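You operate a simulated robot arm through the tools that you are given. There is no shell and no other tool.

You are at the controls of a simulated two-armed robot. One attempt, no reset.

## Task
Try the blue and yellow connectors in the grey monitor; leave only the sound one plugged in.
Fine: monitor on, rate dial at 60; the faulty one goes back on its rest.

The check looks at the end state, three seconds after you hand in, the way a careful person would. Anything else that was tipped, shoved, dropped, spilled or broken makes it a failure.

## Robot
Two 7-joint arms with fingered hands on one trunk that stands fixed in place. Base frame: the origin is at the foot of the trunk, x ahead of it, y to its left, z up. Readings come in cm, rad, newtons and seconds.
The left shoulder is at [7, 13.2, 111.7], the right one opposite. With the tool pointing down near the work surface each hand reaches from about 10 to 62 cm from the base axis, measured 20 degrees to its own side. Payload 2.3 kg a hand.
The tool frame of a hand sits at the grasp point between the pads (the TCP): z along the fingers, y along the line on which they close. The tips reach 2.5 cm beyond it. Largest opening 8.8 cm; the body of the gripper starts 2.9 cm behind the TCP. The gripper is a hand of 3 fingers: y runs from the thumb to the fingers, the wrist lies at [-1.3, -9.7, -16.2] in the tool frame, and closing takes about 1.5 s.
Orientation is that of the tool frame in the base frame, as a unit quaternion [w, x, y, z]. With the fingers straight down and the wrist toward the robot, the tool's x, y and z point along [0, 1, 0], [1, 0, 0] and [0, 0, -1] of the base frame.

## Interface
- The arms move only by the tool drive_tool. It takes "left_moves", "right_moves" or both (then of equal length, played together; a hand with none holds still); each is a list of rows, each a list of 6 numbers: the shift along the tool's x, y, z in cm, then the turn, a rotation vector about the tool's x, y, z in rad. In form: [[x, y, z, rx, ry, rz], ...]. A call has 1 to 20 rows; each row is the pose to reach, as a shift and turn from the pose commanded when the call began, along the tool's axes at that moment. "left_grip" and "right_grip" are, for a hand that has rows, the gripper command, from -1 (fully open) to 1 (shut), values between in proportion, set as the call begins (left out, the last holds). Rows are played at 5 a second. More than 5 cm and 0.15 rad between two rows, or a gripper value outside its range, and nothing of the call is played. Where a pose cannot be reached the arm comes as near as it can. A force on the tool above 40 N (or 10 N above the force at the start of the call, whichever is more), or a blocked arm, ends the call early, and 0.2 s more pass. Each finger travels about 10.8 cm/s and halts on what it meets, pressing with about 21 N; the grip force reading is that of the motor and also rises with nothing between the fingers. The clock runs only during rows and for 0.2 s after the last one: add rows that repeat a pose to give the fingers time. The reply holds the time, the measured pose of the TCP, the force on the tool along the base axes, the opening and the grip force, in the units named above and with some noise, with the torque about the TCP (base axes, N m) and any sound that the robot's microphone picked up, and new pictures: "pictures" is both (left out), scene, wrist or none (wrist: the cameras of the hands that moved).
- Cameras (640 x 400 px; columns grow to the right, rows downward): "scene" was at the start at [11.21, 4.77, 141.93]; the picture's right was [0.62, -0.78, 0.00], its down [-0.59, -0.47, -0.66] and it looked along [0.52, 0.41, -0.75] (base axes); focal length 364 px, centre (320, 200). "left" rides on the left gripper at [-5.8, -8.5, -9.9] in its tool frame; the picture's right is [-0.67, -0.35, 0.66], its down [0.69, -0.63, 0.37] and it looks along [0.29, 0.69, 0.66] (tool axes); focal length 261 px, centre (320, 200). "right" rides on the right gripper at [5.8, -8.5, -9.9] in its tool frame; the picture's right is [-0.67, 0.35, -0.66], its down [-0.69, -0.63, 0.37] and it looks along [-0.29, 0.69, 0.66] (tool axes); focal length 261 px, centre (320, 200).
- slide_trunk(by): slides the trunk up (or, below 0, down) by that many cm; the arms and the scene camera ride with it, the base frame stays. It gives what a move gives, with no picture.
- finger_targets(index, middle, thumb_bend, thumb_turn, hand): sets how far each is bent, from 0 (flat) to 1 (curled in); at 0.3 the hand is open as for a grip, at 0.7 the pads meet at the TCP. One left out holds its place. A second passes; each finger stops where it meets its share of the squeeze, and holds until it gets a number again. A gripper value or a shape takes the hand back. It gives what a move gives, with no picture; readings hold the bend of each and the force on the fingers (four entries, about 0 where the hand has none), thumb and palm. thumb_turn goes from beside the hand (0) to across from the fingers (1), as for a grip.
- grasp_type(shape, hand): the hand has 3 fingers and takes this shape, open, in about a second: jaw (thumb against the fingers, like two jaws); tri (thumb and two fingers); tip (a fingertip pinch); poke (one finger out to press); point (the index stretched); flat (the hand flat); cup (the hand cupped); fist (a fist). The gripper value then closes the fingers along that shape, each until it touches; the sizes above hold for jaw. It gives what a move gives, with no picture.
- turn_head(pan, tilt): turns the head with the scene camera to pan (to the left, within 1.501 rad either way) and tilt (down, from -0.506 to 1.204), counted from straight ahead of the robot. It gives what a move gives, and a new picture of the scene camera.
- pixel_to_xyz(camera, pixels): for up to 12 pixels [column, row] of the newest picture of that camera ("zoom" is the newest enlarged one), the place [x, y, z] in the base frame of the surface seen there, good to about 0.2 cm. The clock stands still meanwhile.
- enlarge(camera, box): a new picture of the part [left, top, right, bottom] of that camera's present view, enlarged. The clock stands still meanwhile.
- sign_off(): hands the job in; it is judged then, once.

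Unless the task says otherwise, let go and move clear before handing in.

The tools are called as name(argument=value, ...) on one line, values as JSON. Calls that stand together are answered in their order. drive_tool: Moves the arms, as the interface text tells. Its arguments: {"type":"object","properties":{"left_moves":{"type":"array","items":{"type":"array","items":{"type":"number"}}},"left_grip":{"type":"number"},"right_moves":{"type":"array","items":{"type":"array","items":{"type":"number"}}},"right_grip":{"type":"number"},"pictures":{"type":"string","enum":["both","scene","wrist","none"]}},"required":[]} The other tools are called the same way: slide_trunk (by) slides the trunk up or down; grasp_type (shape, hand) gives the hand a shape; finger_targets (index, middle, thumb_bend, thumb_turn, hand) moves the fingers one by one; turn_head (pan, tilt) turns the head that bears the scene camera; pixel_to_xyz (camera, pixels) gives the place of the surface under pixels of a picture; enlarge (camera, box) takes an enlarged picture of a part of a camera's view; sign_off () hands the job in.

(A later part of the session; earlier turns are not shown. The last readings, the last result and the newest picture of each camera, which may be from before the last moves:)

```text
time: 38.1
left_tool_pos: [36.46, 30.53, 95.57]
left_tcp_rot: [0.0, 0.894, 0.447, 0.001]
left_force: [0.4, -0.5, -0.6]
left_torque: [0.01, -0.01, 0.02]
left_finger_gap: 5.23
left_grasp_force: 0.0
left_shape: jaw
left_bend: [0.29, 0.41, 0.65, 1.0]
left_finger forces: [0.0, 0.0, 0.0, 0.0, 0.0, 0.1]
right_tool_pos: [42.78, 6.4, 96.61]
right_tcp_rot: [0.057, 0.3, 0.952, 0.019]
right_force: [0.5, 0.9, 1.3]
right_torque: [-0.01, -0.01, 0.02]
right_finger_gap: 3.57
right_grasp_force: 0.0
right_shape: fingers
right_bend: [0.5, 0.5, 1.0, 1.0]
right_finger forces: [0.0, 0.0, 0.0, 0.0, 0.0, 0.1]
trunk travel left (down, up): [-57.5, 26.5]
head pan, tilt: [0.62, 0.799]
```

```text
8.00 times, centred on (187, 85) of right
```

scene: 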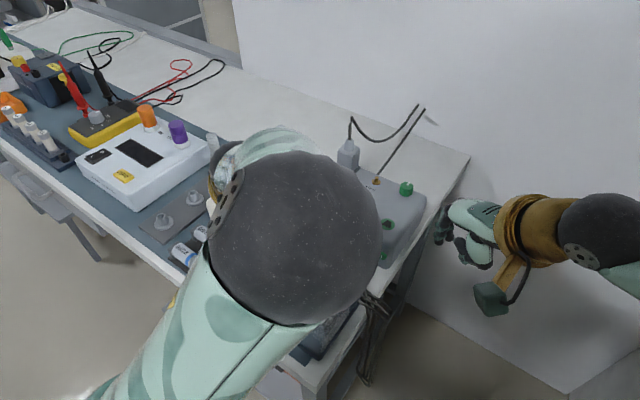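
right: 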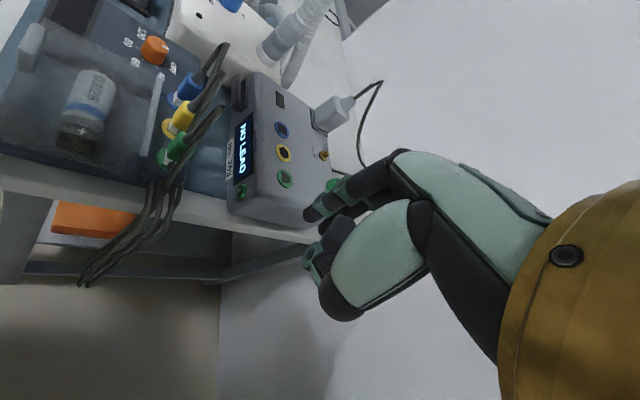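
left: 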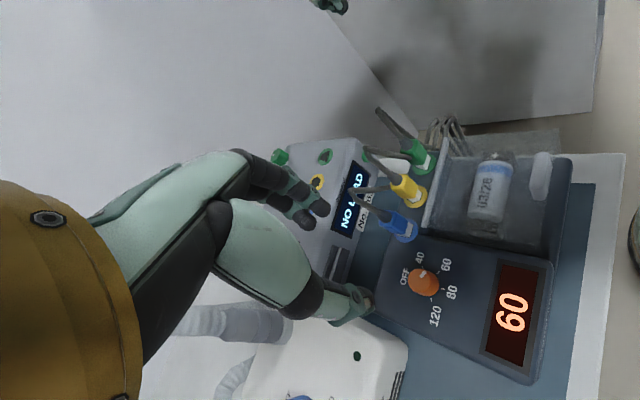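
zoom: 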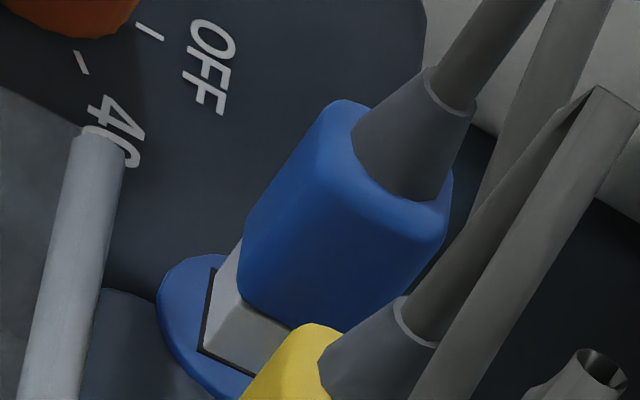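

pixel_to_xyz(camera="zoom", pixels=[[335, 105], [400, 215], [445, 190], [335, 170], [250, 220], [240, 290], [345, 330], [205, 345], [215, 270], [430, 95], [370, 150], [225, 320]])

enlarge(camera="left", box=[365, 165, 435, 245])

```text
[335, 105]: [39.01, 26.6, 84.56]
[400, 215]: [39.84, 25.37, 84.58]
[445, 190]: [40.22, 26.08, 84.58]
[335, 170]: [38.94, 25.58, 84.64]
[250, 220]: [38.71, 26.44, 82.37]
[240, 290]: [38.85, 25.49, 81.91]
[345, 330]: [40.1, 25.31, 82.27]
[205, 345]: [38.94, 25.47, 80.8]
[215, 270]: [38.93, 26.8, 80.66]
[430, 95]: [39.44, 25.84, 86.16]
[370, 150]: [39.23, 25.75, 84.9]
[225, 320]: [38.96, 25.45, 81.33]
```

```text
5.00 times, centred on (400, 205) of left
```

zoom: 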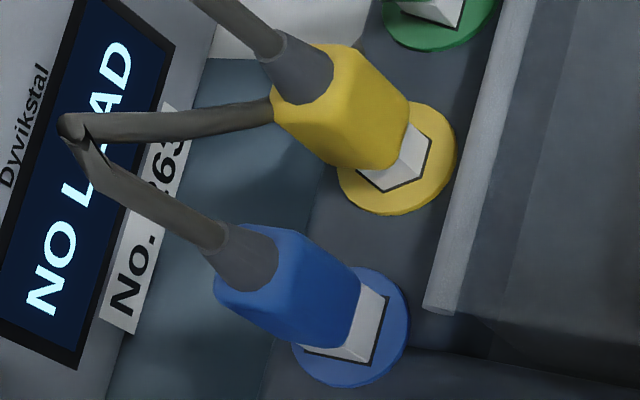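

Measurements: the blue body spans z≈82–84.6 around (39.6, 26.1), its nose is below, and the blue socket is at (51.6, 26.58), yellow socket at (51.67, 22.8). I'll bring the left hand above the blue connector at heading 0 with a moderate opening.

drive_tool(left_moves=[[-0.33, 1.03, 0, 0, 0, -0.129], [-0.65, 2.06, 0, 0, 0, -0.258], [-0.98, 3.1, 0, 0, 0, -0.387], [-1.3, 4.12, 0, 0, 0, -0.516], [-1.63, 5.15, 0, 0, 0, -0.645], [-1.63, 5.15, 0, 0, 0, -0.645]], left_grip=0.1, pictures="wrist")

enlarge(camera="right", box=[100, 0, 280, 130])

```text
time: 39.5
left_tool_pos: [39.6, 26.29, 95.61]
left_tcp_rot: [0.0, 0.706, 0.708, 0.0]
left_force: [0.2, 0.8, -0.5]
left_torque: [0.02, -0.03, 0.02]
left_finger_gap: 3.98
left_grasp_force: 0.1
left_shape: jaw
left_bend: [0.74, 0.46, 0.71, 1.0]
left_finger forces: [0.1, 0.1, 0.0, 0.0, 0.0, 0.0]
right_tool_pos: [42.91, 6.45, 96.67]
right_tcp_rot: [0.056, 0.3, 0.952, 0.018]
right_force: [-0.4, 0.1, 0.4]
right_torque: [0.01, -0.01, 0.0]
right_finger_gap: 3.55
right_grasp_force: 0.2
right_shape: fingers
right_bend: [0.5, 0.5, 1.0, 1.0]
right_finger forces: [0.0, 0.1, 0.1, 0.0, 0.0, 0.1]
trunk travel left (down, up): [-57.5, 26.5]
head pan, tilt: [0.62, 0.799]
```

left: 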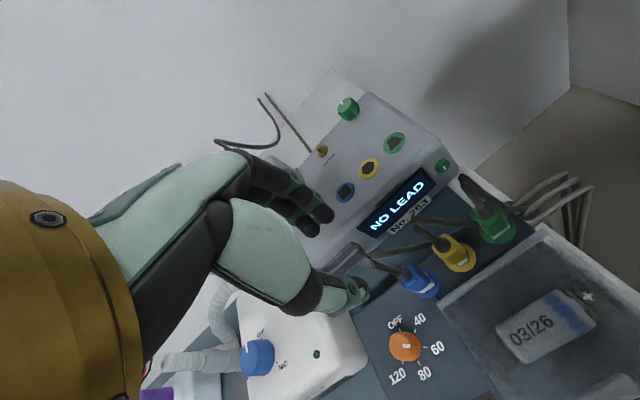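

```text
3.08 times, centred on (190, 65) of right
```

zoom: 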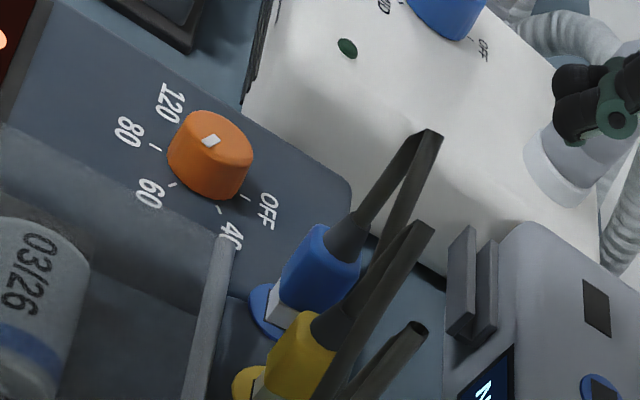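

The left hand is above the blue connector. I'll descend until the palm is near the cable's top (TCP z≈88.5) and check whether the cable reacts.

drive_tool(left_moves=[[-0.1, 0, 2.0, 0, 0, 0], [-0.15, 0, 4.0, 0, 0, 0], [-0.15, 0, 6.0, 0, 0, 0], [-0.15, 0, 7.1, 0, 0, 0], [-0.15, 0, 7.1, 0, 0, 0]], pictures="wrist")

enlarge(camera="right", box=[100, 0, 280, 130])

```text
time: 40.7
left_tool_pos: [39.74, 26.13, 88.31]
left_tcp_rot: [0.0, 0.706, 0.708, 0.0]
left_force: [0.1, -0.3, 0.7]
left_torque: [0.01, -0.01, -0.01]
left_finger_gap: 3.99
left_grasp_force: 0.1
left_shape: jaw
left_bend: [0.74, 0.46, 0.71, 1.0]
left_finger forces: [0.1, 0.1, 0.0, 0.0, 0.0, 0.1]
right_tool_pos: [42.92, 6.39, 96.62]
right_tcp_rot: [0.056, 0.3, 0.952, 0.018]
right_force: [-0.7, 1.1, -0.1]
right_torque: [0.03, 0.01, -0.04]
right_finger_gap: 3.57
right_grasp_force: 0.1
right_shape: fingers
right_bend: [0.5, 0.5, 1.0, 1.0]
right_finger forces: [0.0, 0.1, 0.0, 0.1, 0.0, 0.0]
trunk travel left (down, up): [-57.5, 26.5]
head pan, tilt: [0.62, 0.799]
```

left: 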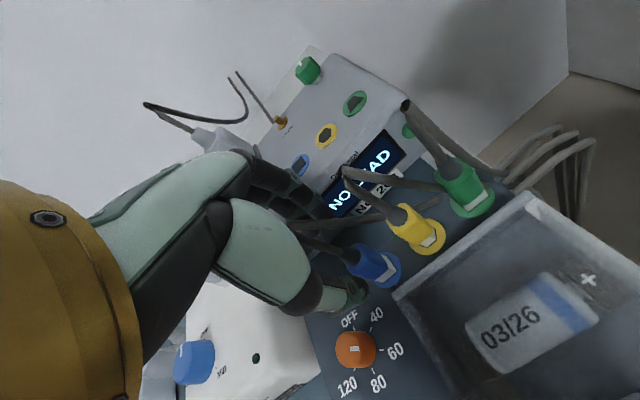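

```text
3.08 times, centred on (190, 65) of right
```

zoom: 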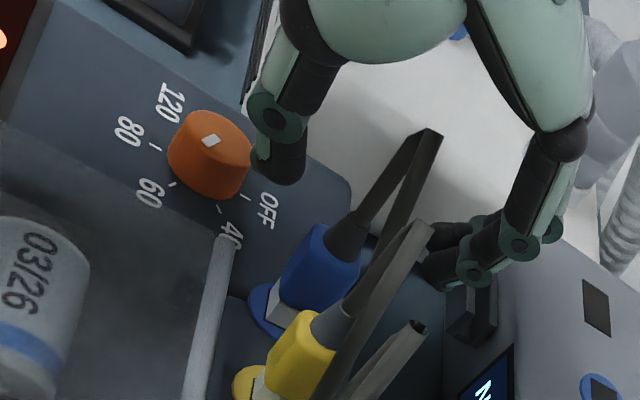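

No contact yet; the cable's top sits in the open space under the palm. I'll narrow the grip a bit and descend to grasp height (TCP z≈85.5), keeping the thumb tip above the lid's edge.

drive_tool(left_moves=[[0, 0, 0, 0, 0, 0], [0, 0, 0, 0, 0, 0], [0, -0.05, 0.8, 0, 0, 0], [0, -0.1, 1.6, 0, 0, 0], [0, -0.1, 2.3, 0, 0, 0], [0, -0.1, 2.75, 0, 0, 0], [0, -0.1, 2.75, 0, 0, 0]], left_grip=0.4, pictures="wrist")

enlarge(camera="right", box=[130, 20, 260, 120])

```text
time: 42.3
left_tool_pos: [39.35, 25.88, 85.67]
left_tcp_rot: [0.0, 0.707, 0.708, -0.001]
left_force: [-0.9, 0.0, 0.5]
left_torque: [0.03, 0.01, 0.02]
left_finger_gap: 2.7
left_grasp_force: 0.0
left_shape: jaw
left_bend: [0.74, 0.53, 0.74, 1.0]
left_finger forces: [0.0, 0.0, 0.1, 0.0, 0.0, 0.0]
right_tool_pos: [42.91, 6.35, 96.68]
right_tcp_rot: [0.057, 0.3, 0.952, 0.018]
right_force: [0.8, 0.3, 0.6]
right_torque: [0.02, -0.01, 0.03]
right_finger_gap: 3.56
right_grasp_force: 0.0
right_shape: fingers
right_bend: [0.5, 0.5, 1.0, 1.0]
right_finger forces: [0.1, 0.1, 0.0, 0.0, 0.0, 0.0]
trunk travel left (down, up): [-57.5, 26.5]
head pan, tilt: [0.62, 0.799]
```

left: 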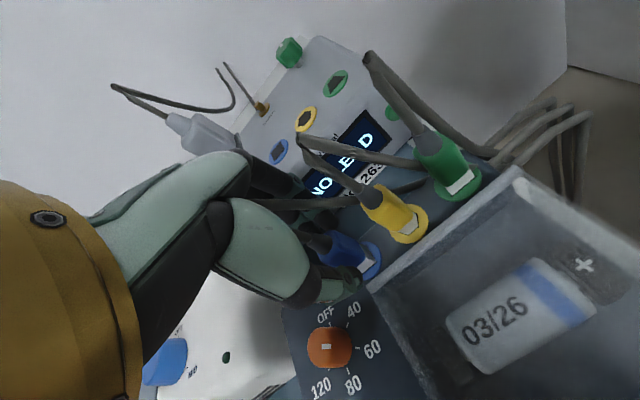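

```text
4.00 times, centred on (195, 70) of right
```

zoom: 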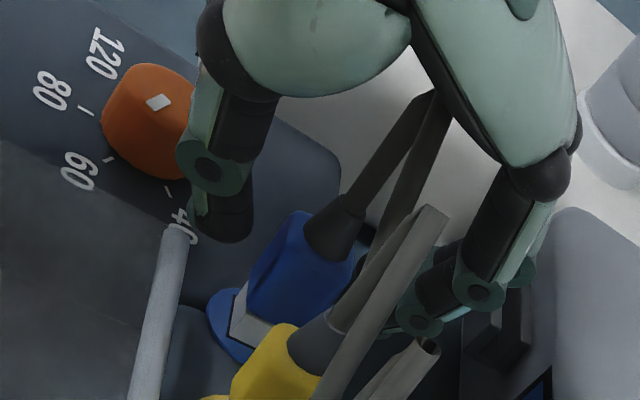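

The hand is at grasp height and nothing has been touched; the blue body sits between thumb and fingers. I'll close the grip gradually.

drive_tool(left_moves=[[0, 0, 0, 0, 0, 0], [0, 0, 0, 0, 0, 0], [0, 0, 0, 0, 0, 0], [0, 0, 0, 0, 0, 0]], left_grip=0.65, pictures="none")

enlarge(camera="right", box=[130, 20, 260, 120])

```text
time: 43.3
left_tool_pos: [39.49, 25.98, 85.68]
left_tcp_rot: [0.0, 0.706, 0.708, 0.0]
left_force: [0.8, 0.1, 0.0]
left_torque: [-0.02, -0.01, 0.03]
left_finger_gap: 1.6
left_grasp_force: 0.0
left_shape: jaw
left_bend: [0.73, 0.59, 0.74, 1.0]
left_finger forces: [0.6, 0.6, 0.0, 0.0, 0.0, 0.0]
right_tool_pos: [42.99, 6.44, 96.71]
right_tcp_rot: [0.056, 0.3, 0.952, 0.017]
right_force: [0.3, -0.7, -0.3]
right_torque: [0.03, -0.04, 0.01]
right_finger_gap: 3.58
right_grasp_force: 0.1
right_shape: fingers
right_bend: [0.5, 0.5, 1.0, 1.0]
right_finger forces: [0.0, 0.0, 0.0, 0.1, 0.0, 0.0]
trunk travel left (down, up): [-57.5, 26.5]
head pan, tilt: [0.62, 0.799]
```

```text
4.00 times, centred on (195, 70) of right
```

zoom: 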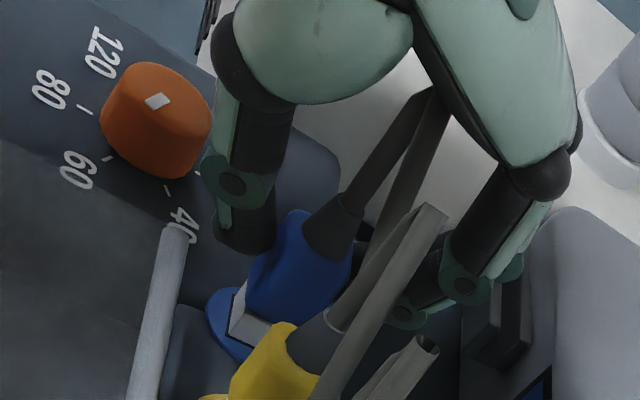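

Both fingers are just touching (0.6 N each) while the thumb is still slightly off. I'll shift 0.15 cm forward to centre, then close fully.

drive_tool(left_moves=[[0, 0.15, 0, 0, 0, 0], [0, 0.15, 0, 0, 0, 0], [0, 0.15, 0, 0, 0, 0], [0, 0.15, 0, 0, 0, 0], [0, 0.15, 0, 0, 0, 0], [0, 0.15, 0, 0, 0, 0]], left_grip=1.0, pictures="wrist")

enlarge(camera="right", box=[130, 20, 260, 120])

```text
time: 44.7
left_tool_pos: [39.59, 25.97, 85.72]
left_tcp_rot: [0.001, 0.706, 0.708, 0.0]
left_force: [-1.8, -1.2, -2.8]
left_torque: [-0.02, 0.07, 0.01]
left_finger_gap: 1.22
left_grasp_force: 21.1
left_shape: jaw
left_bend: [0.73, 0.62, 0.74, 1.0]
left_finger forces: [11.7, 5.9, 0.0, 0.0, 19.6, 0.0]
right_tool_pos: [42.78, 6.42, 96.65]
right_tcp_rot: [0.057, 0.301, 0.952, 0.017]
right_force: [0.4, 0.3, 0.3]
right_torque: [-0.02, -0.02, 0.02]
right_finger_gap: 3.57
right_grasp_force: 0.0
right_shape: fingers
right_bend: [0.5, 0.5, 1.0, 1.0]
right_finger forces: [0.0, 0.0, 0.0, 0.0, 0.0, 0.0]
trunk travel left (down, up): [-57.5, 26.5]
head pan, tilt: [0.62, 0.799]
```

left: 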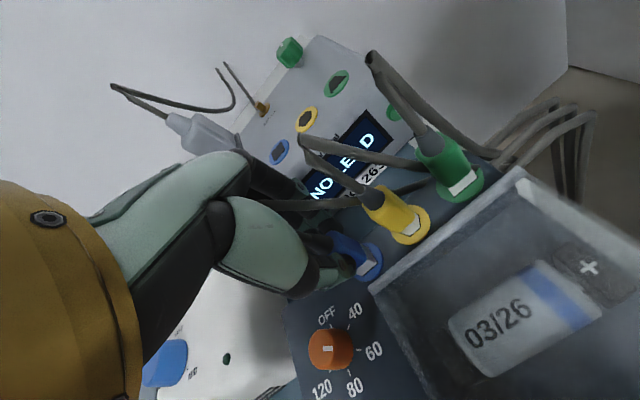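

```text
4.00 times, centred on (195, 70) of right
```

zoom: 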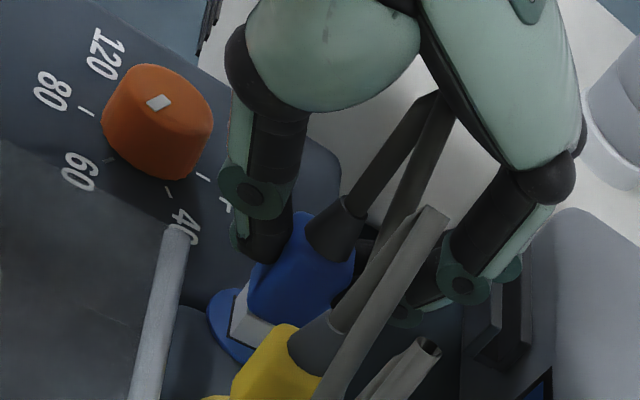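

The blue connector is held at 21 N (pose at rest: TCP 39.59, 25.97, 85.72). I'll lift it straight up slowly and check it follows.

drive_tool(left_moves=[[0, 0, -0.5, 0, 0, 0], [0, 0, -1.0, 0, 0, 0], [0, 0, -1.5, 0, 0, 0], [0, 0, -2.0, 0, 0, 0], [0, 0, -3.0, 0, 0, 0], [0, 0, -4.0, 0, 0, 0], [0, 0, -5.0, 0, 0, 0], [0, 0, -6.0, 0, 0, 0], [0, 0, -7.0, 0, 0, 0], [0, 0, -7.0, 0, 0, 0]], pictures="wrist")

enlarge(camera="right", box=[130, 0, 290, 130])

```text
time: 46.9
left_tool_pos: [39.7, 26.12, 92.87]
left_tcp_rot: [0.0, 0.707, 0.707, 0.0]
left_force: [-0.6, 0.8, 0.1]
left_torque: [0.02, -0.02, -0.01]
left_finger_gap: 1.2
left_grasp_force: 21.2
left_shape: jaw
left_bend: [0.73, 0.62, 0.74, 1.0]
left_finger forces: [12.3, 6.7, 0.1, 0.0, 19.0, 0.0]
right_tool_pos: [42.88, 6.4, 96.63]
right_tcp_rot: [0.057, 0.301, 0.952, 0.018]
right_force: [0.4, 0.0, -0.6]
right_torque: [-0.02, -0.01, -0.03]
right_finger_gap: 3.57
right_grasp_force: 0.0
right_shape: fingers
right_bend: [0.5, 0.5, 1.0, 1.0]
right_finger forces: [0.1, 0.0, 0.1, 0.1, 0.1, 0.1]
trunk travel left (down, up): [-57.5, 26.5]
head pan, tilt: [0.62, 0.799]
```

left: 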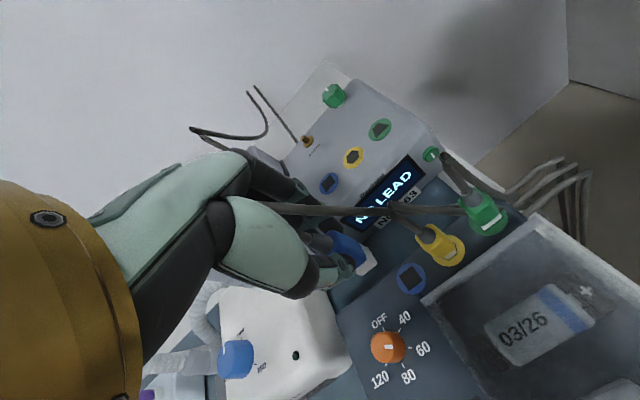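

```text
3.08 times, centred on (210, 65) of right
```

zoom: 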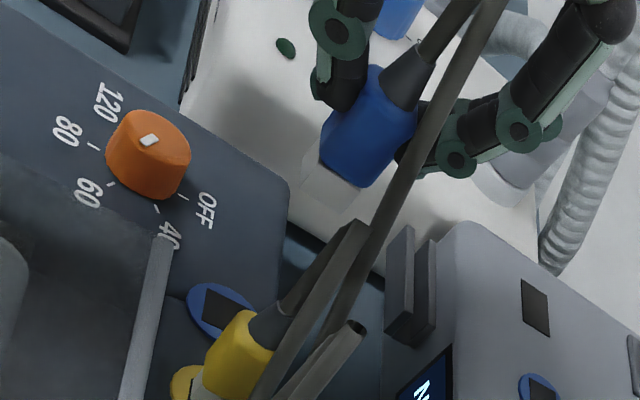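

The blue connector is lifted clear with its white nose visible, and the rest hole is exposed. I'll measure the hole and the nose in the hand from zooms.

enlarge(camera="right", box=[165, 80, 205, 115])

enlarge(camera="right", box=[200, 15, 250, 75])

enlarge(camera="left", box=[310, 210, 440, 300])

```text
11.43 times, centred on (185, 98) of right
```

zoom: 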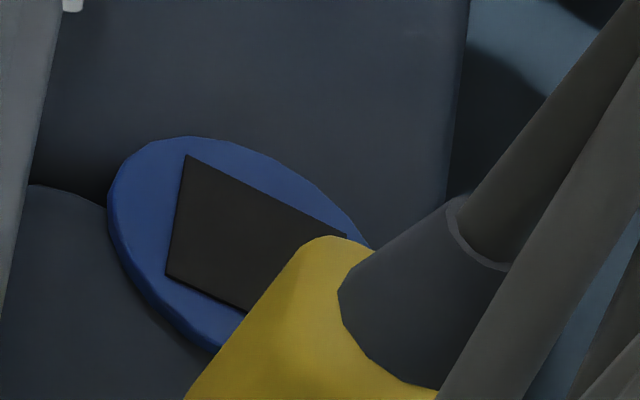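

```text
6.67 times, centred on (225, 45) of right
```

zoom: 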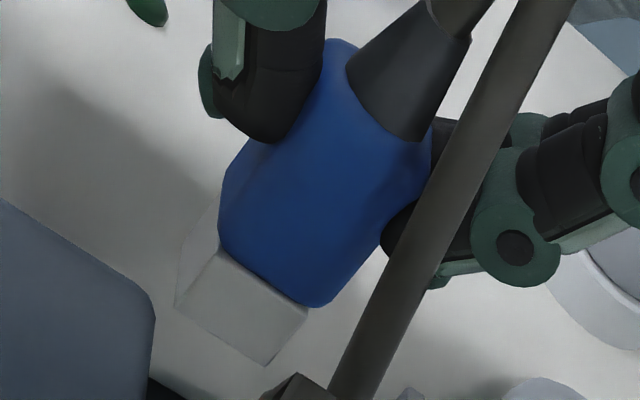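

```text
4.44 times, centred on (375, 255) of left
```

zoom: 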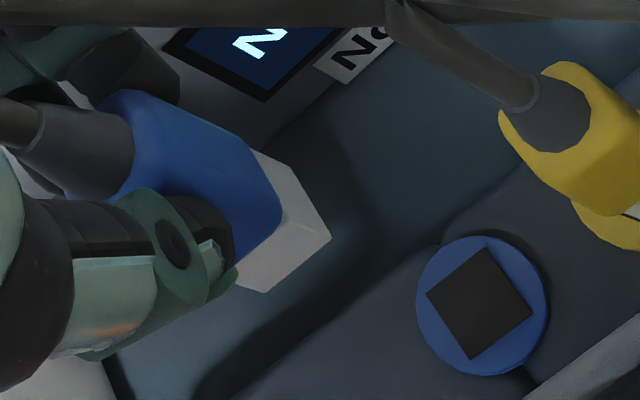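

pixel_to_xyz(camera="zoom", pixels=[[487, 250], [530, 312], [469, 355], [429, 296], [480, 303], [328, 237], [268, 290], [283, 215], [296, 178], [265, 155], [300, 240], [245, 270]])

enlarge(camera="right", box=[200, 15, 250, 75])

```text
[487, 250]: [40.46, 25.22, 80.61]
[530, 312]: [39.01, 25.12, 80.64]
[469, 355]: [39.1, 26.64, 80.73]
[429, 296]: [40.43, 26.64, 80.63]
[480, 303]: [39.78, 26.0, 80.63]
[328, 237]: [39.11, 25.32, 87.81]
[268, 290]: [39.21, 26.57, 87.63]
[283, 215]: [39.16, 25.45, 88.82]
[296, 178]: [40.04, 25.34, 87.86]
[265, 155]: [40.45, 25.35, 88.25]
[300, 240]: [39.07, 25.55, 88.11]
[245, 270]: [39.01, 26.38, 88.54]
```

```text
6.67 times, centred on (225, 45) of right
```

zoom: 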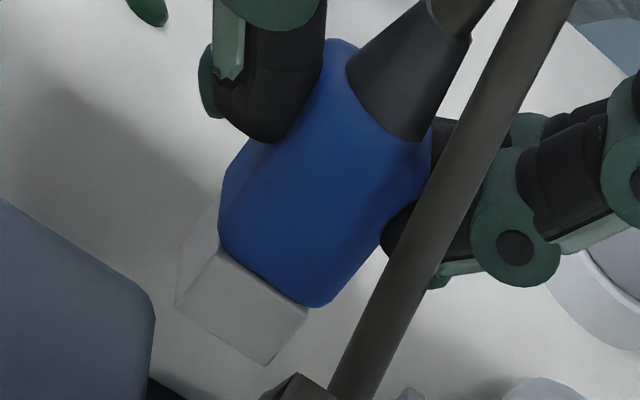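

The rest hole centre by the left camera is (39.75, 25.9) and the nose bottom hangs about 5.15 cm below the TCP. I'll measure the blue socket with the same camera for a consistent displacement.

enlarge(camera="left", box=[305, 150, 375, 200])

```text
8.00 times, centred on (340, 175) of left
```

zoom: 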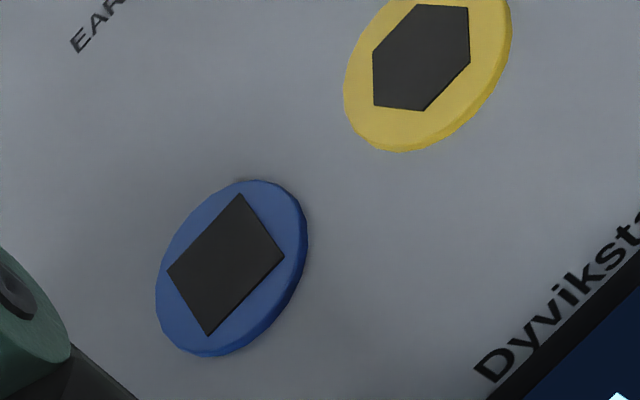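

pixel_to_xyz(camera="zoom", pixels=[[240, 198], [281, 258], [209, 332], [170, 271], [225, 265], [420, 8], [466, 10], [468, 62], [424, 108], [377, 104], [375, 52], [420, 58]])

```text
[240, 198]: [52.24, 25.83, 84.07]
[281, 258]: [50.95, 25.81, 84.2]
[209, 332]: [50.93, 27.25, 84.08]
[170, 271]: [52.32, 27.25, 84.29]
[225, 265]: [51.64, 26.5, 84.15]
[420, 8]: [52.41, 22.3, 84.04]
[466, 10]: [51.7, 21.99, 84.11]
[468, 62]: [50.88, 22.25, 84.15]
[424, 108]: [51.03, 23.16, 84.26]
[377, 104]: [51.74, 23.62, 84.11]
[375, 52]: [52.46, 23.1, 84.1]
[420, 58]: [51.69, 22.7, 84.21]
```

Displacement from the held nose to the blue socket is about (+11.83, +0.63). I'll carry it over at this height (nose ≈3.5 cm above the monitor top).

drive_tool(left_moves=[[0.1, 2.0, 0, 0, 0, 0], [0.2, 4.0, 0, 0, 0, 0], [0.3, 6.0, 0, 0, 0, 0], [0.4, 8.0, 0, 0, 0, 0], [0.5, 10.0, 0, 0, 0, 0], [0.63, 11.83, 0, 0, 0, 0], [0.63, 11.83, 0, 0, 0, 0]], pictures="both")

enlarge(camera="right", box=[220, 60, 340, 180])

enlarge(camera="left", box=[300, 200, 440, 320])

```text
time: 48.5
left_tool_pos: [51.49, 26.64, 92.66]
left_tcp_rot: [0.0, 0.706, 0.708, 0.0]
left_force: [0.5, 0.4, -0.7]
left_torque: [-0.03, 0.0, -0.02]
left_finger_gap: 1.19
left_grasp_force: 21.1
left_shape: jaw
left_bend: [0.73, 0.62, 0.74, 1.0]
left_finger forces: [12.3, 6.7, 0.0, 0.0, 19.0, 0.1]
right_tool_pos: [42.79, 6.35, 96.72]
right_tcp_rot: [0.056, 0.3, 0.952, 0.018]
right_force: [0.8, 0.1, 0.3]
right_torque: [0.02, 0.05, 0.02]
right_finger_gap: 3.59
right_grasp_force: 0.0
right_shape: fingers
right_bend: [0.5, 0.5, 1.0, 1.0]
right_finger forces: [0.0, 0.1, 0.1, 0.0, 0.0, 0.1]
trunk travel left (down, up): [-57.5, 26.5]
head pan, tilt: [0.62, 0.799]
```

scene: 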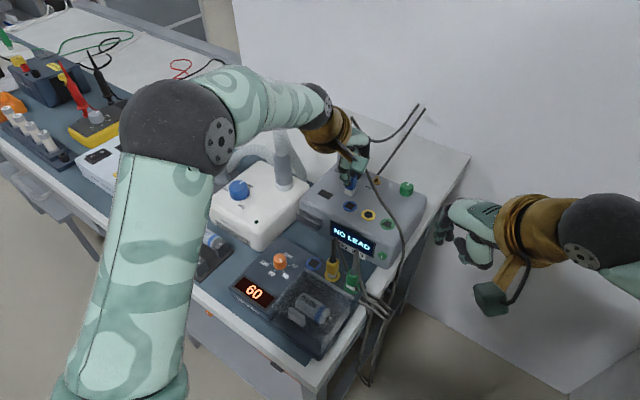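
left: 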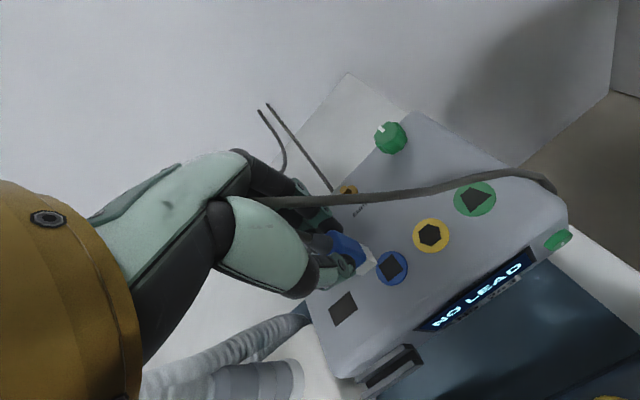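

```text
3.33 times, centred on (280, 120) of right
```

zoom: 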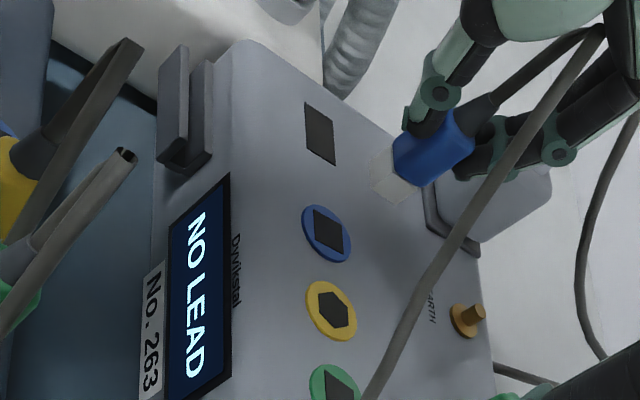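

```text
3.33 times, centred on (370, 260) of left
```

zoom: 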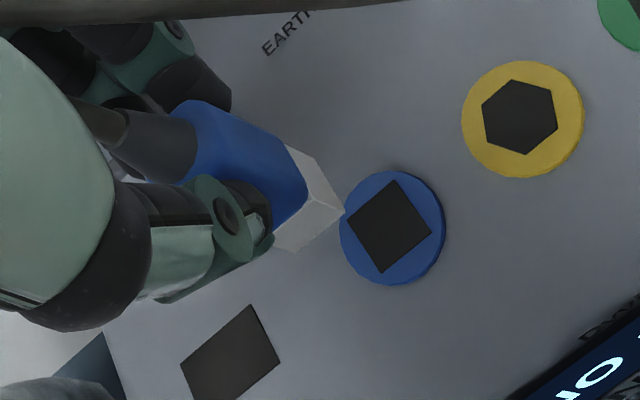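

pixel_to_xyz(camera="zoom", pixels=[[341, 212], [295, 248], [317, 162], [306, 195], [393, 184], [429, 232], [383, 270], [350, 224], [390, 228], [325, 205], [300, 225], [316, 180]])

enlarge(camera="right", box=[270, 85, 330, 135])

```text
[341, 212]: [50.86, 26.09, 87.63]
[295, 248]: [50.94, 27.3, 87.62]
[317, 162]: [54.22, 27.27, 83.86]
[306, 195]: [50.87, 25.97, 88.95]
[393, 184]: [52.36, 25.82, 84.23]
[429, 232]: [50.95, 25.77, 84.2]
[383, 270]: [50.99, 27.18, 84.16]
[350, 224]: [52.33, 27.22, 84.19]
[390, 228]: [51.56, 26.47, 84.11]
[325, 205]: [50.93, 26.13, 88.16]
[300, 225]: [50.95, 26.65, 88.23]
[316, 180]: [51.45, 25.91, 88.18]
```

```text
8.00 times, centred on (300, 110) of right
```

zoom: 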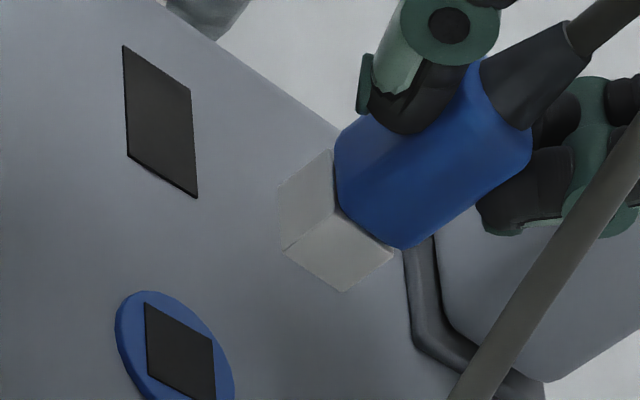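

pixel_to_xyz(camera="zoom", pixels=[[282, 192], [288, 246], [343, 288], [335, 214], [388, 250], [331, 155], [146, 305], [214, 340], [310, 200], [340, 250], [160, 330], [190, 365]])

enlarge(camera="scene", box=[310, 150, 400, 240])

```text
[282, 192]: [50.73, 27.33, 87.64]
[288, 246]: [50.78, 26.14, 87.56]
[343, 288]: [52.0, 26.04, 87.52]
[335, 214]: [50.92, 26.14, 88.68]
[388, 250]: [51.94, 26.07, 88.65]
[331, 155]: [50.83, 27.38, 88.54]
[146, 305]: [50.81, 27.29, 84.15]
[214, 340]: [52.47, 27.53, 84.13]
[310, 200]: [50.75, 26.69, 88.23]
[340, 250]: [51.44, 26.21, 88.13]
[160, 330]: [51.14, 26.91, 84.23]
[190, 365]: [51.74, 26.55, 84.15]
```

```text
4.44 times, centred on (355, 195) of scene
```

zoom: 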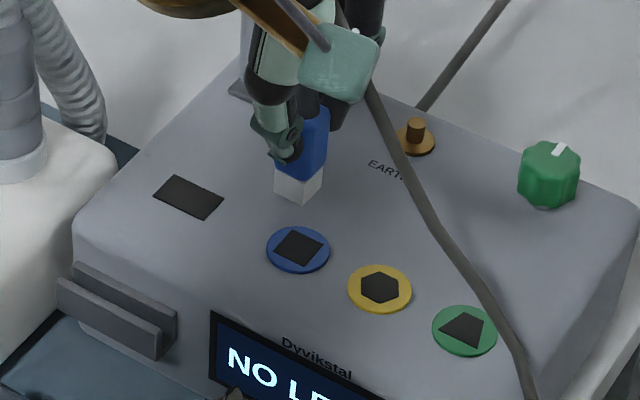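

pixel_to_xyz(camera="zoom", pixels=[[276, 190], [298, 201], [320, 176], [300, 182], [289, 229], [323, 241], [305, 265], [274, 250], [298, 247], [287, 185], [312, 185], [298, 192]])

enlarge(camera="scene", box=[340, 170, 370, 200])

```text
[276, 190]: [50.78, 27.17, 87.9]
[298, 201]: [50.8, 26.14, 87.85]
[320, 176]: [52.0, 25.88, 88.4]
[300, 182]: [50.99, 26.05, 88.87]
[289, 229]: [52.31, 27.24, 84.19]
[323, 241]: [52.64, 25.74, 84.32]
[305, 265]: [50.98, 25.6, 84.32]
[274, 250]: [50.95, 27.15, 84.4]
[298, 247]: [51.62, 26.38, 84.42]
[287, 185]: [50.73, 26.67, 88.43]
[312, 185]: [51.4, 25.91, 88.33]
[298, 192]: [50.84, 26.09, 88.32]
```

```text
13.33 times, centred on (355, 185) of scene
```

zoom: 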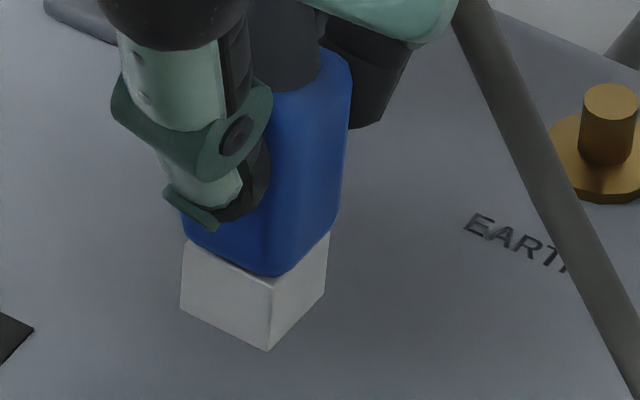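

Averaging three cameras, the nose needs about +0.21 in x and −0.14 in y. I'll apply that and lower to just above the socket, then re-check alignment.

drive_tool(left_moves=[[-0.14, 0.21, 0.5, 0, 0, 0], [-0.14, 0.21, 1.5, 0, 0, 0], [-0.14, 0.21, 2.5, 0, 0, 0], [-0.14, 0.21, 2.9, 0, 0, 0], [-0.14, 0.21, 2.9, 0, 0, 0]], pictures="none")

enlarge(camera="scene", box=[335, 185, 375, 220])

enlarge(camera="right", box=[265, 100, 315, 150])

enlarge(camera="left", box=[320, 230, 400, 300])

```text
time: 49.7
left_tool_pos: [51.71, 26.58, 89.82]
left_tcp_rot: [0.001, 0.706, 0.708, 0.001]
left_force: [0.2, 1.3, 0.7]
left_torque: [-0.03, -0.03, -0.02]
left_finger_gap: 1.22
left_grasp_force: 21.2
left_shape: jaw
left_bend: [0.73, 0.62, 0.74, 1.0]
left_finger forces: [12.3, 6.7, 0.0, 0.0, 19.0, 0.1]
right_tool_pos: [42.92, 6.43, 96.7]
right_tcp_rot: [0.057, 0.3, 0.952, 0.017]
right_force: [0.0, -0.4, 0.9]
right_torque: [-0.02, 0.02, -0.02]
right_finger_gap: 3.58
right_grasp_force: 0.1
right_shape: fingers
right_bend: [0.5, 0.5, 1.0, 1.0]
right_finger forces: [0.0, 0.0, 0.0, 0.0, 0.0, 0.0]
trunk travel left (down, up): [-57.5, 26.5]
head pan, tilt: [0.62, 0.799]
```

```text
11.43 times, centred on (355, 202) of scene
```

zoom: 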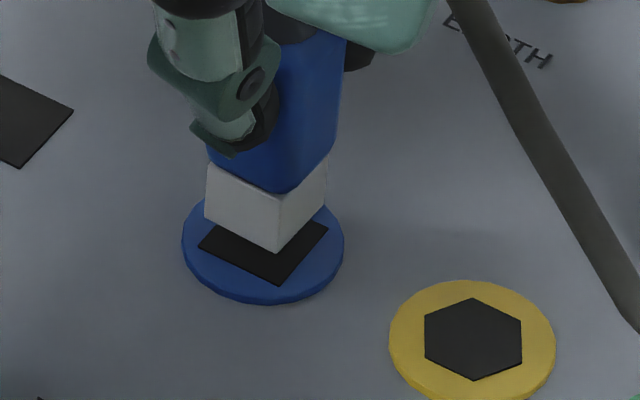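

```text
8.00 times, centred on (290, 125) of right
```

zoom: 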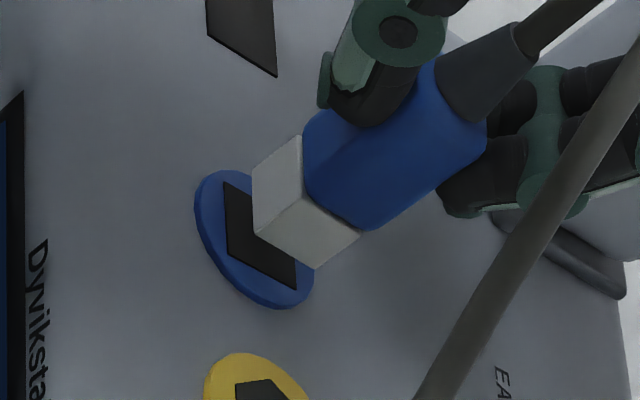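

```text
5.71 times, centred on (360, 265) of left
```

zoom: 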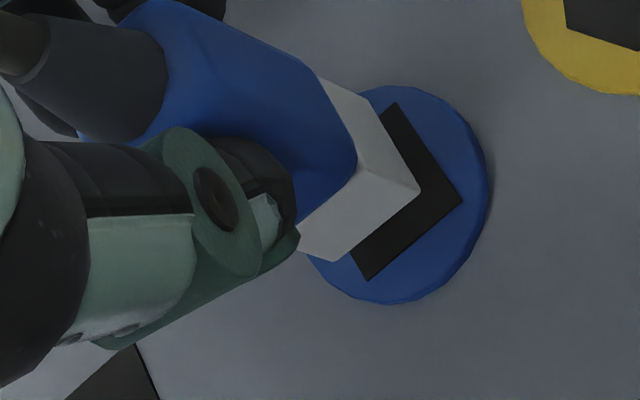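

pixel_to_xyz(camera="zoom", pixels=[[417, 188], [336, 258], [459, 201], [369, 278], [397, 106], [358, 168], [345, 90], [400, 150]])

enlarge(camera="right", box=[275, 110, 311, 140])

```text
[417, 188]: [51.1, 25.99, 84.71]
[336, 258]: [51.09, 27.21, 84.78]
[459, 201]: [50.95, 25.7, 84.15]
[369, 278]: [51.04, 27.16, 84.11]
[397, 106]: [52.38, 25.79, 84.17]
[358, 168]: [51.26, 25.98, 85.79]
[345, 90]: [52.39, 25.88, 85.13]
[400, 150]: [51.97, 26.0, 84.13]
```

```text
13.33 times, centred on (293, 125) of right
```

zoom: 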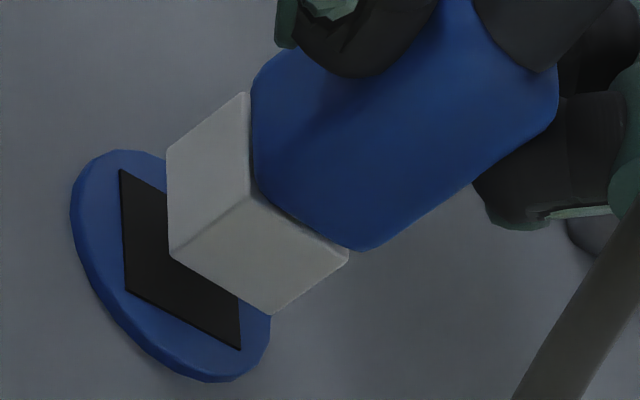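

pixel_to_xyz(camera="zoom", pixels=[[169, 148], [171, 252], [271, 312], [121, 172], [126, 290], [240, 348], [248, 195], [345, 252]])

enlarge(camera="scene", box=[340, 190, 370, 215])

```text
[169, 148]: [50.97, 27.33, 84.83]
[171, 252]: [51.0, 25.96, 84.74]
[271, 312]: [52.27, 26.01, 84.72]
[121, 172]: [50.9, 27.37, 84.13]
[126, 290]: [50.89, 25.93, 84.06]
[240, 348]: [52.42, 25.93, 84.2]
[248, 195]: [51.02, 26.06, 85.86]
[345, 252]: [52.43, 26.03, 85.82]
```

```text
16.00 times, centred on (355, 202) of scene
```

zoom: 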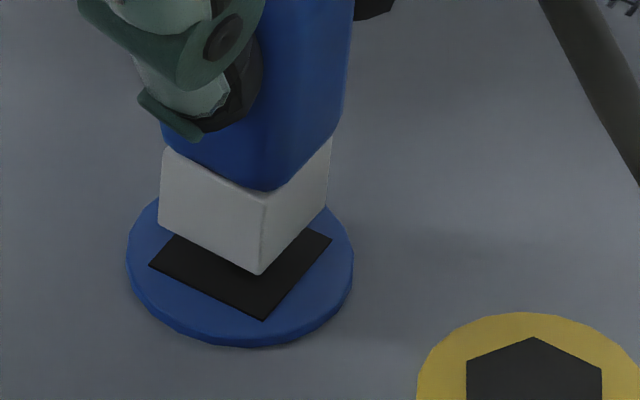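

pixel_to_xyz(camera="zoom", pixels=[[164, 220], [259, 270], [326, 203], [152, 265], [263, 317], [329, 240], [265, 195], [164, 155]])

```text
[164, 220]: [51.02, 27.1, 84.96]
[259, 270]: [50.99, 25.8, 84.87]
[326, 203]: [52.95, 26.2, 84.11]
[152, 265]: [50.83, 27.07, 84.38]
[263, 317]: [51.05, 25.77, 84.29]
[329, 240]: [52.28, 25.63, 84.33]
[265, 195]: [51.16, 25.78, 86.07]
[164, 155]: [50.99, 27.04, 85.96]
```

All three cameras now agree to within about 0.1 cm. I'll nudge −0.05 in y and lower slowly, watching the force.

drive_tool(left_moves=[[-0.05, 0, 0.2, 0, 0, 0], [-0.05, 0, 0.4, 0, 0, 0], [-0.05, 0, 0.6, 0, 0, 0], [-0.05, 0, 0.8, 0, 0, 0], [-0.05, 0, 1.0, 0, 0, 0], [-0.05, 0, 1.0, 0, 0, 0]], pictures="none")

enlarge(camera="scene", box=[320, 180, 400, 260])

```text
time: 51.1
left_tool_pos: [51.54, 26.5, 89.06]
left_tcp_rot: [0.002, 0.706, 0.708, 0.003]
left_force: [1.6, 1.1, 13.5]
left_torque: [0.05, -0.02, 0.05]
left_finger_gap: 1.26
left_grasp_force: 21.1
left_shape: jaw
left_bend: [0.73, 0.62, 0.74, 1.0]
left_finger forces: [15.2, 8.7, 0.0, 0.1, 21.6, 0.0]
right_tool_pos: [42.59, 6.43, 96.84]
right_tcp_rot: [0.058, 0.3, 0.952, 0.02]
right_force: [-0.1, -0.1, -0.1]
right_torque: [0.01, 0.02, 0.0]
right_finger_gap: 3.6
right_grasp_force: 0.1
right_shape: fingers
right_bend: [0.5, 0.5, 1.0, 1.0]
right_finger forces: [0.0, 0.1, 0.0, 0.1, 0.1, 0.0]
trunk travel left (down, up): [-57.5, 26.5]
head pan, tilt: [0.62, 0.799]
```

```text
5.00 times, centred on (360, 220) of scene
```

zoom: 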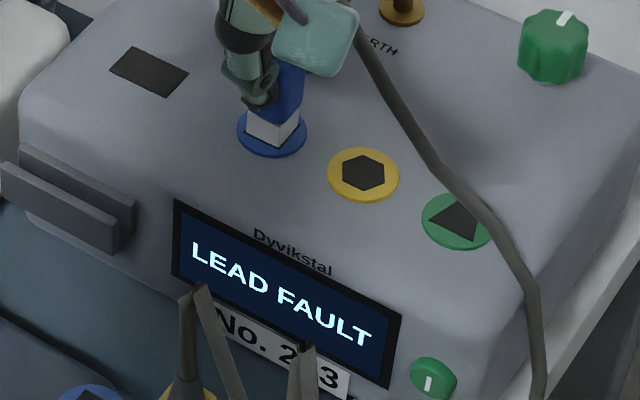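

The display now reads "LEAD FAULT" with the blue connector seated (13.5 N contact). I'll ease the pressure and wait a moment to confirm it's steady.

drive_tool(left_moves=[[0, 0, -0.1, 0, 0, 0], [0, 0, -0.15, 0, 0, 0], [0, 0, -0.15, 0, 0, 0], [0, 0, -0.15, 0, 0, 0], [0, 0, -0.15, 0, 0, 0], [0, 0, -0.15, 0, 0, 0], [0, 0, -0.15, 0, 0, 0], [0, 0, -0.15, 0, 0, 0]], pictures="none")

enlarge(camera="scene", box=[320, 180, 400, 260])

enlarge(camera="right", box=[160, 50, 320, 200])

```text
time: 52.9
left_tool_pos: [51.47, 26.5, 89.06]
left_tcp_rot: [0.001, 0.706, 0.708, 0.002]
left_force: [2.7, 3.2, 14.0]
left_torque: [0.05, -0.1, 0.06]
left_finger_gap: 1.26
left_grasp_force: 21.1
left_shape: jaw
left_bend: [0.73, 0.62, 0.74, 1.0]
left_finger forces: [15.5, 8.7, 0.0, 0.0, 21.3, 0.1]
right_tool_pos: [42.59, 6.37, 96.78]
right_tcp_rot: [0.058, 0.3, 0.952, 0.018]
right_force: [-0.3, -0.1, -0.9]
right_torque: [0.02, 0.02, 0.01]
right_finger_gap: 3.55
right_grasp_force: 0.1
right_shape: fingers
right_bend: [0.5, 0.5, 1.0, 1.0]
right_finger forces: [0.0, 0.0, 0.0, 0.1, 0.1, 0.0]
trunk travel left (down, up): [-57.5, 26.5]
head pan, tilt: [0.62, 0.799]
```

```text
5.00 times, centred on (360, 220) of scene
```

zoom: 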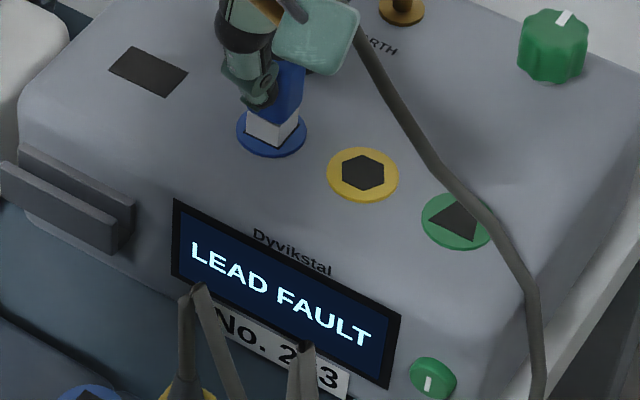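

```text
2.67 times, centred on (240, 125) of right
```

zoom: 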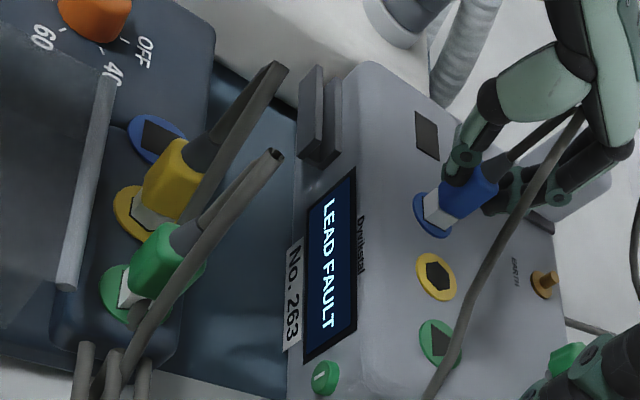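

"LEAD FAULT" is steady, so blue looks like the faulty one. I'll lift it out and carry it back above its rest by reversing the same shifts.

drive_tool(left_moves=[[0, 0, -1.0, 0, 0, 0], [0, 0, -2.4, 0, 0, 0], [0, 0, -3.75, 0, 0, 0], [-0.05, -2.0, -3.75, 0, 0, 0], [-0.12, -4.0, -3.75, 0, 0, 0], [-0.2, -6.0, -3.75, 0, 0, 0], [-0.28, -8.0, -3.75, 0, 0, 0], [-0.36, -10.0, -3.75, 0, 0, 0], [-0.44, -12.04, -3.75, 0, 0, 0], [-0.44, -12.04, -3.75, 0, 0, 0]], pictures="wrist")

enlarge(camera="right", box=[130, 0, 290, 130])

enlarge(camera="left", box=[310, 210, 440, 300])

```text
time: 55.1
left_tool_pos: [39.71, 26.04, 92.7]
left_tcp_rot: [0.0, 0.706, 0.708, 0.0]
left_force: [0.3, 0.5, -0.1]
left_torque: [-0.01, -0.03, -0.01]
left_finger_gap: 1.24
left_grasp_force: 20.4
left_shape: jaw
left_bend: [0.73, 0.61, 0.74, 1.0]
left_finger forces: [12.6, 6.8, 0.0, 0.1, 19.3, 0.0]
right_tool_pos: [42.92, 6.44, 96.59]
right_tcp_rot: [0.057, 0.299, 0.952, 0.018]
right_force: [0.4, 0.6, -0.1]
right_torque: [-0.01, 0.02, 0.0]
right_finger_gap: 3.59
right_grasp_force: 0.0
right_shape: fingers
right_bend: [0.5, 0.5, 1.0, 1.0]
right_finger forces: [0.0, 0.0, 0.1, 0.1, 0.0, 0.0]
trunk travel left (down, up): [-57.5, 26.5]
head pan, tilt: [0.62, 0.799]
```

left: 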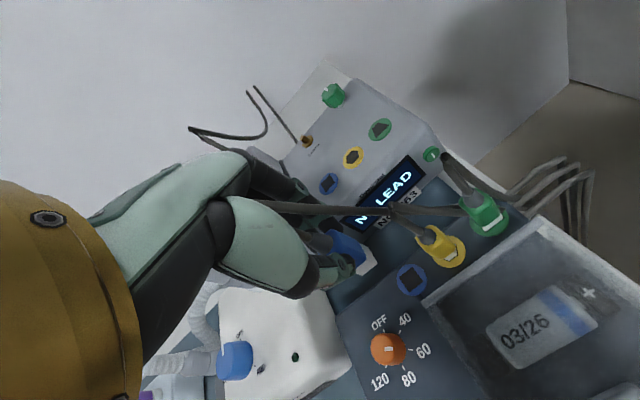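

```text
3.08 times, centred on (210, 65) of right
```

zoom: 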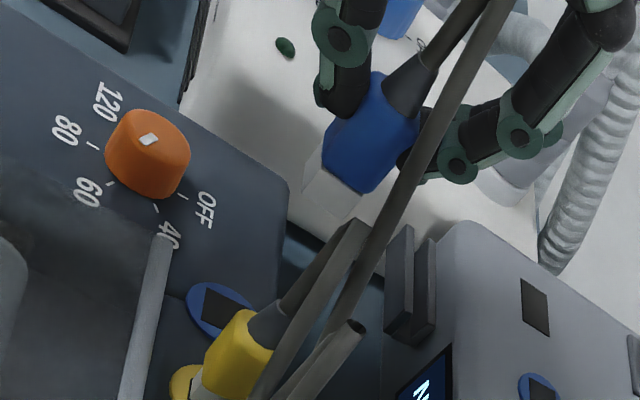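

```text
4.44 times, centred on (375, 255) of left
```

zoom: 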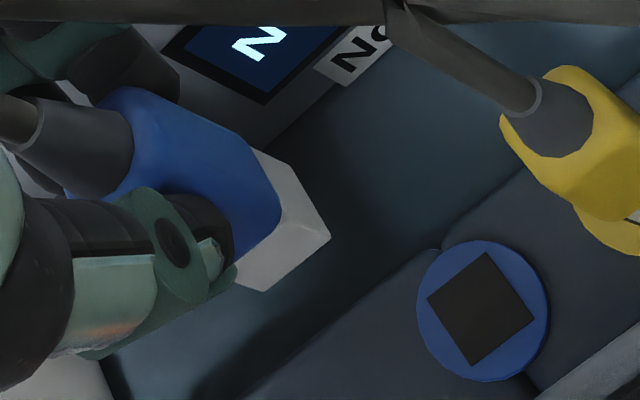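

The view matches the earlier post-lift view (no slip), and the display is back to "NO LEAD". I'll lower the blue connector onto its rest.

drive_tool(left_moves=[[0, 0, 1.5, 0, 0, 0], [0, 0, 3.0, 0, 0, 0], [0, 0, 4.5, 0, 0, 0], [0, 0, 5.7, 0, 0, 0], [0, 0, 6.4, 0, 0, 0], [0, 0, 6.8, 0, 0, 0], [0, 0, 7.0, 0, 0, 0], [0, 0, 7.0, 0, 0, 0]], pictures="none")

enlarge(camera="right", box=[140, 40, 240, 120])

enlarge(camera="left", box=[310, 190, 450, 300])

```text
time: 56.9
left_tool_pos: [39.58, 26.11, 85.7]
left_tcp_rot: [0.0, 0.707, 0.708, 0.0]
left_force: [-0.1, 0.0, 0.3]
left_torque: [-0.01, -0.02, -0.01]
left_finger_gap: 1.24
left_grasp_force: 20.6
left_shape: jaw
left_bend: [0.73, 0.61, 0.74, 1.0]
left_finger forces: [12.4, 6.9, 0.0, 0.0, 19.0, 0.0]
right_tool_pos: [42.85, 6.46, 96.63]
right_tcp_rot: [0.058, 0.3, 0.952, 0.018]
right_force: [-0.2, -0.3, -0.3]
right_torque: [-0.01, 0.0, 0.0]
right_finger_gap: 3.56
right_grasp_force: 0.1
right_shape: fingers
right_bend: [0.5, 0.5, 1.0, 1.0]
right_finger forces: [0.0, 0.0, 0.0, 0.0, 0.0, 0.0]
trunk travel left (down, up): [-57.5, 26.5]
head pan, tilt: [0.62, 0.799]
```

```text
5.00 times, centred on (190, 80) of right
```

zoom: 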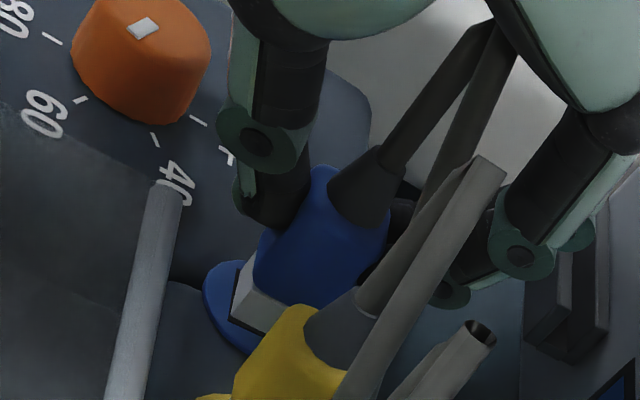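

```text
3.64 times, centred on (380, 245) of left
```

zoom: 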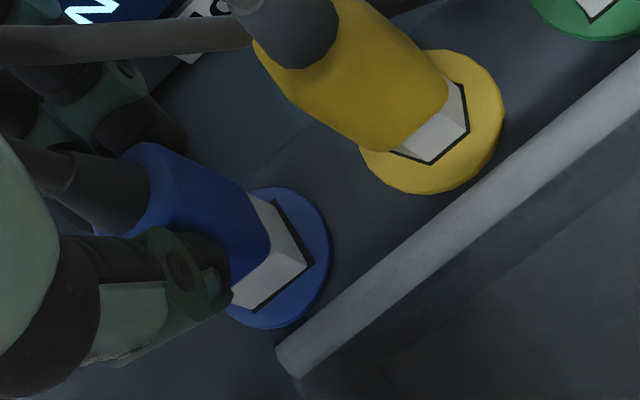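

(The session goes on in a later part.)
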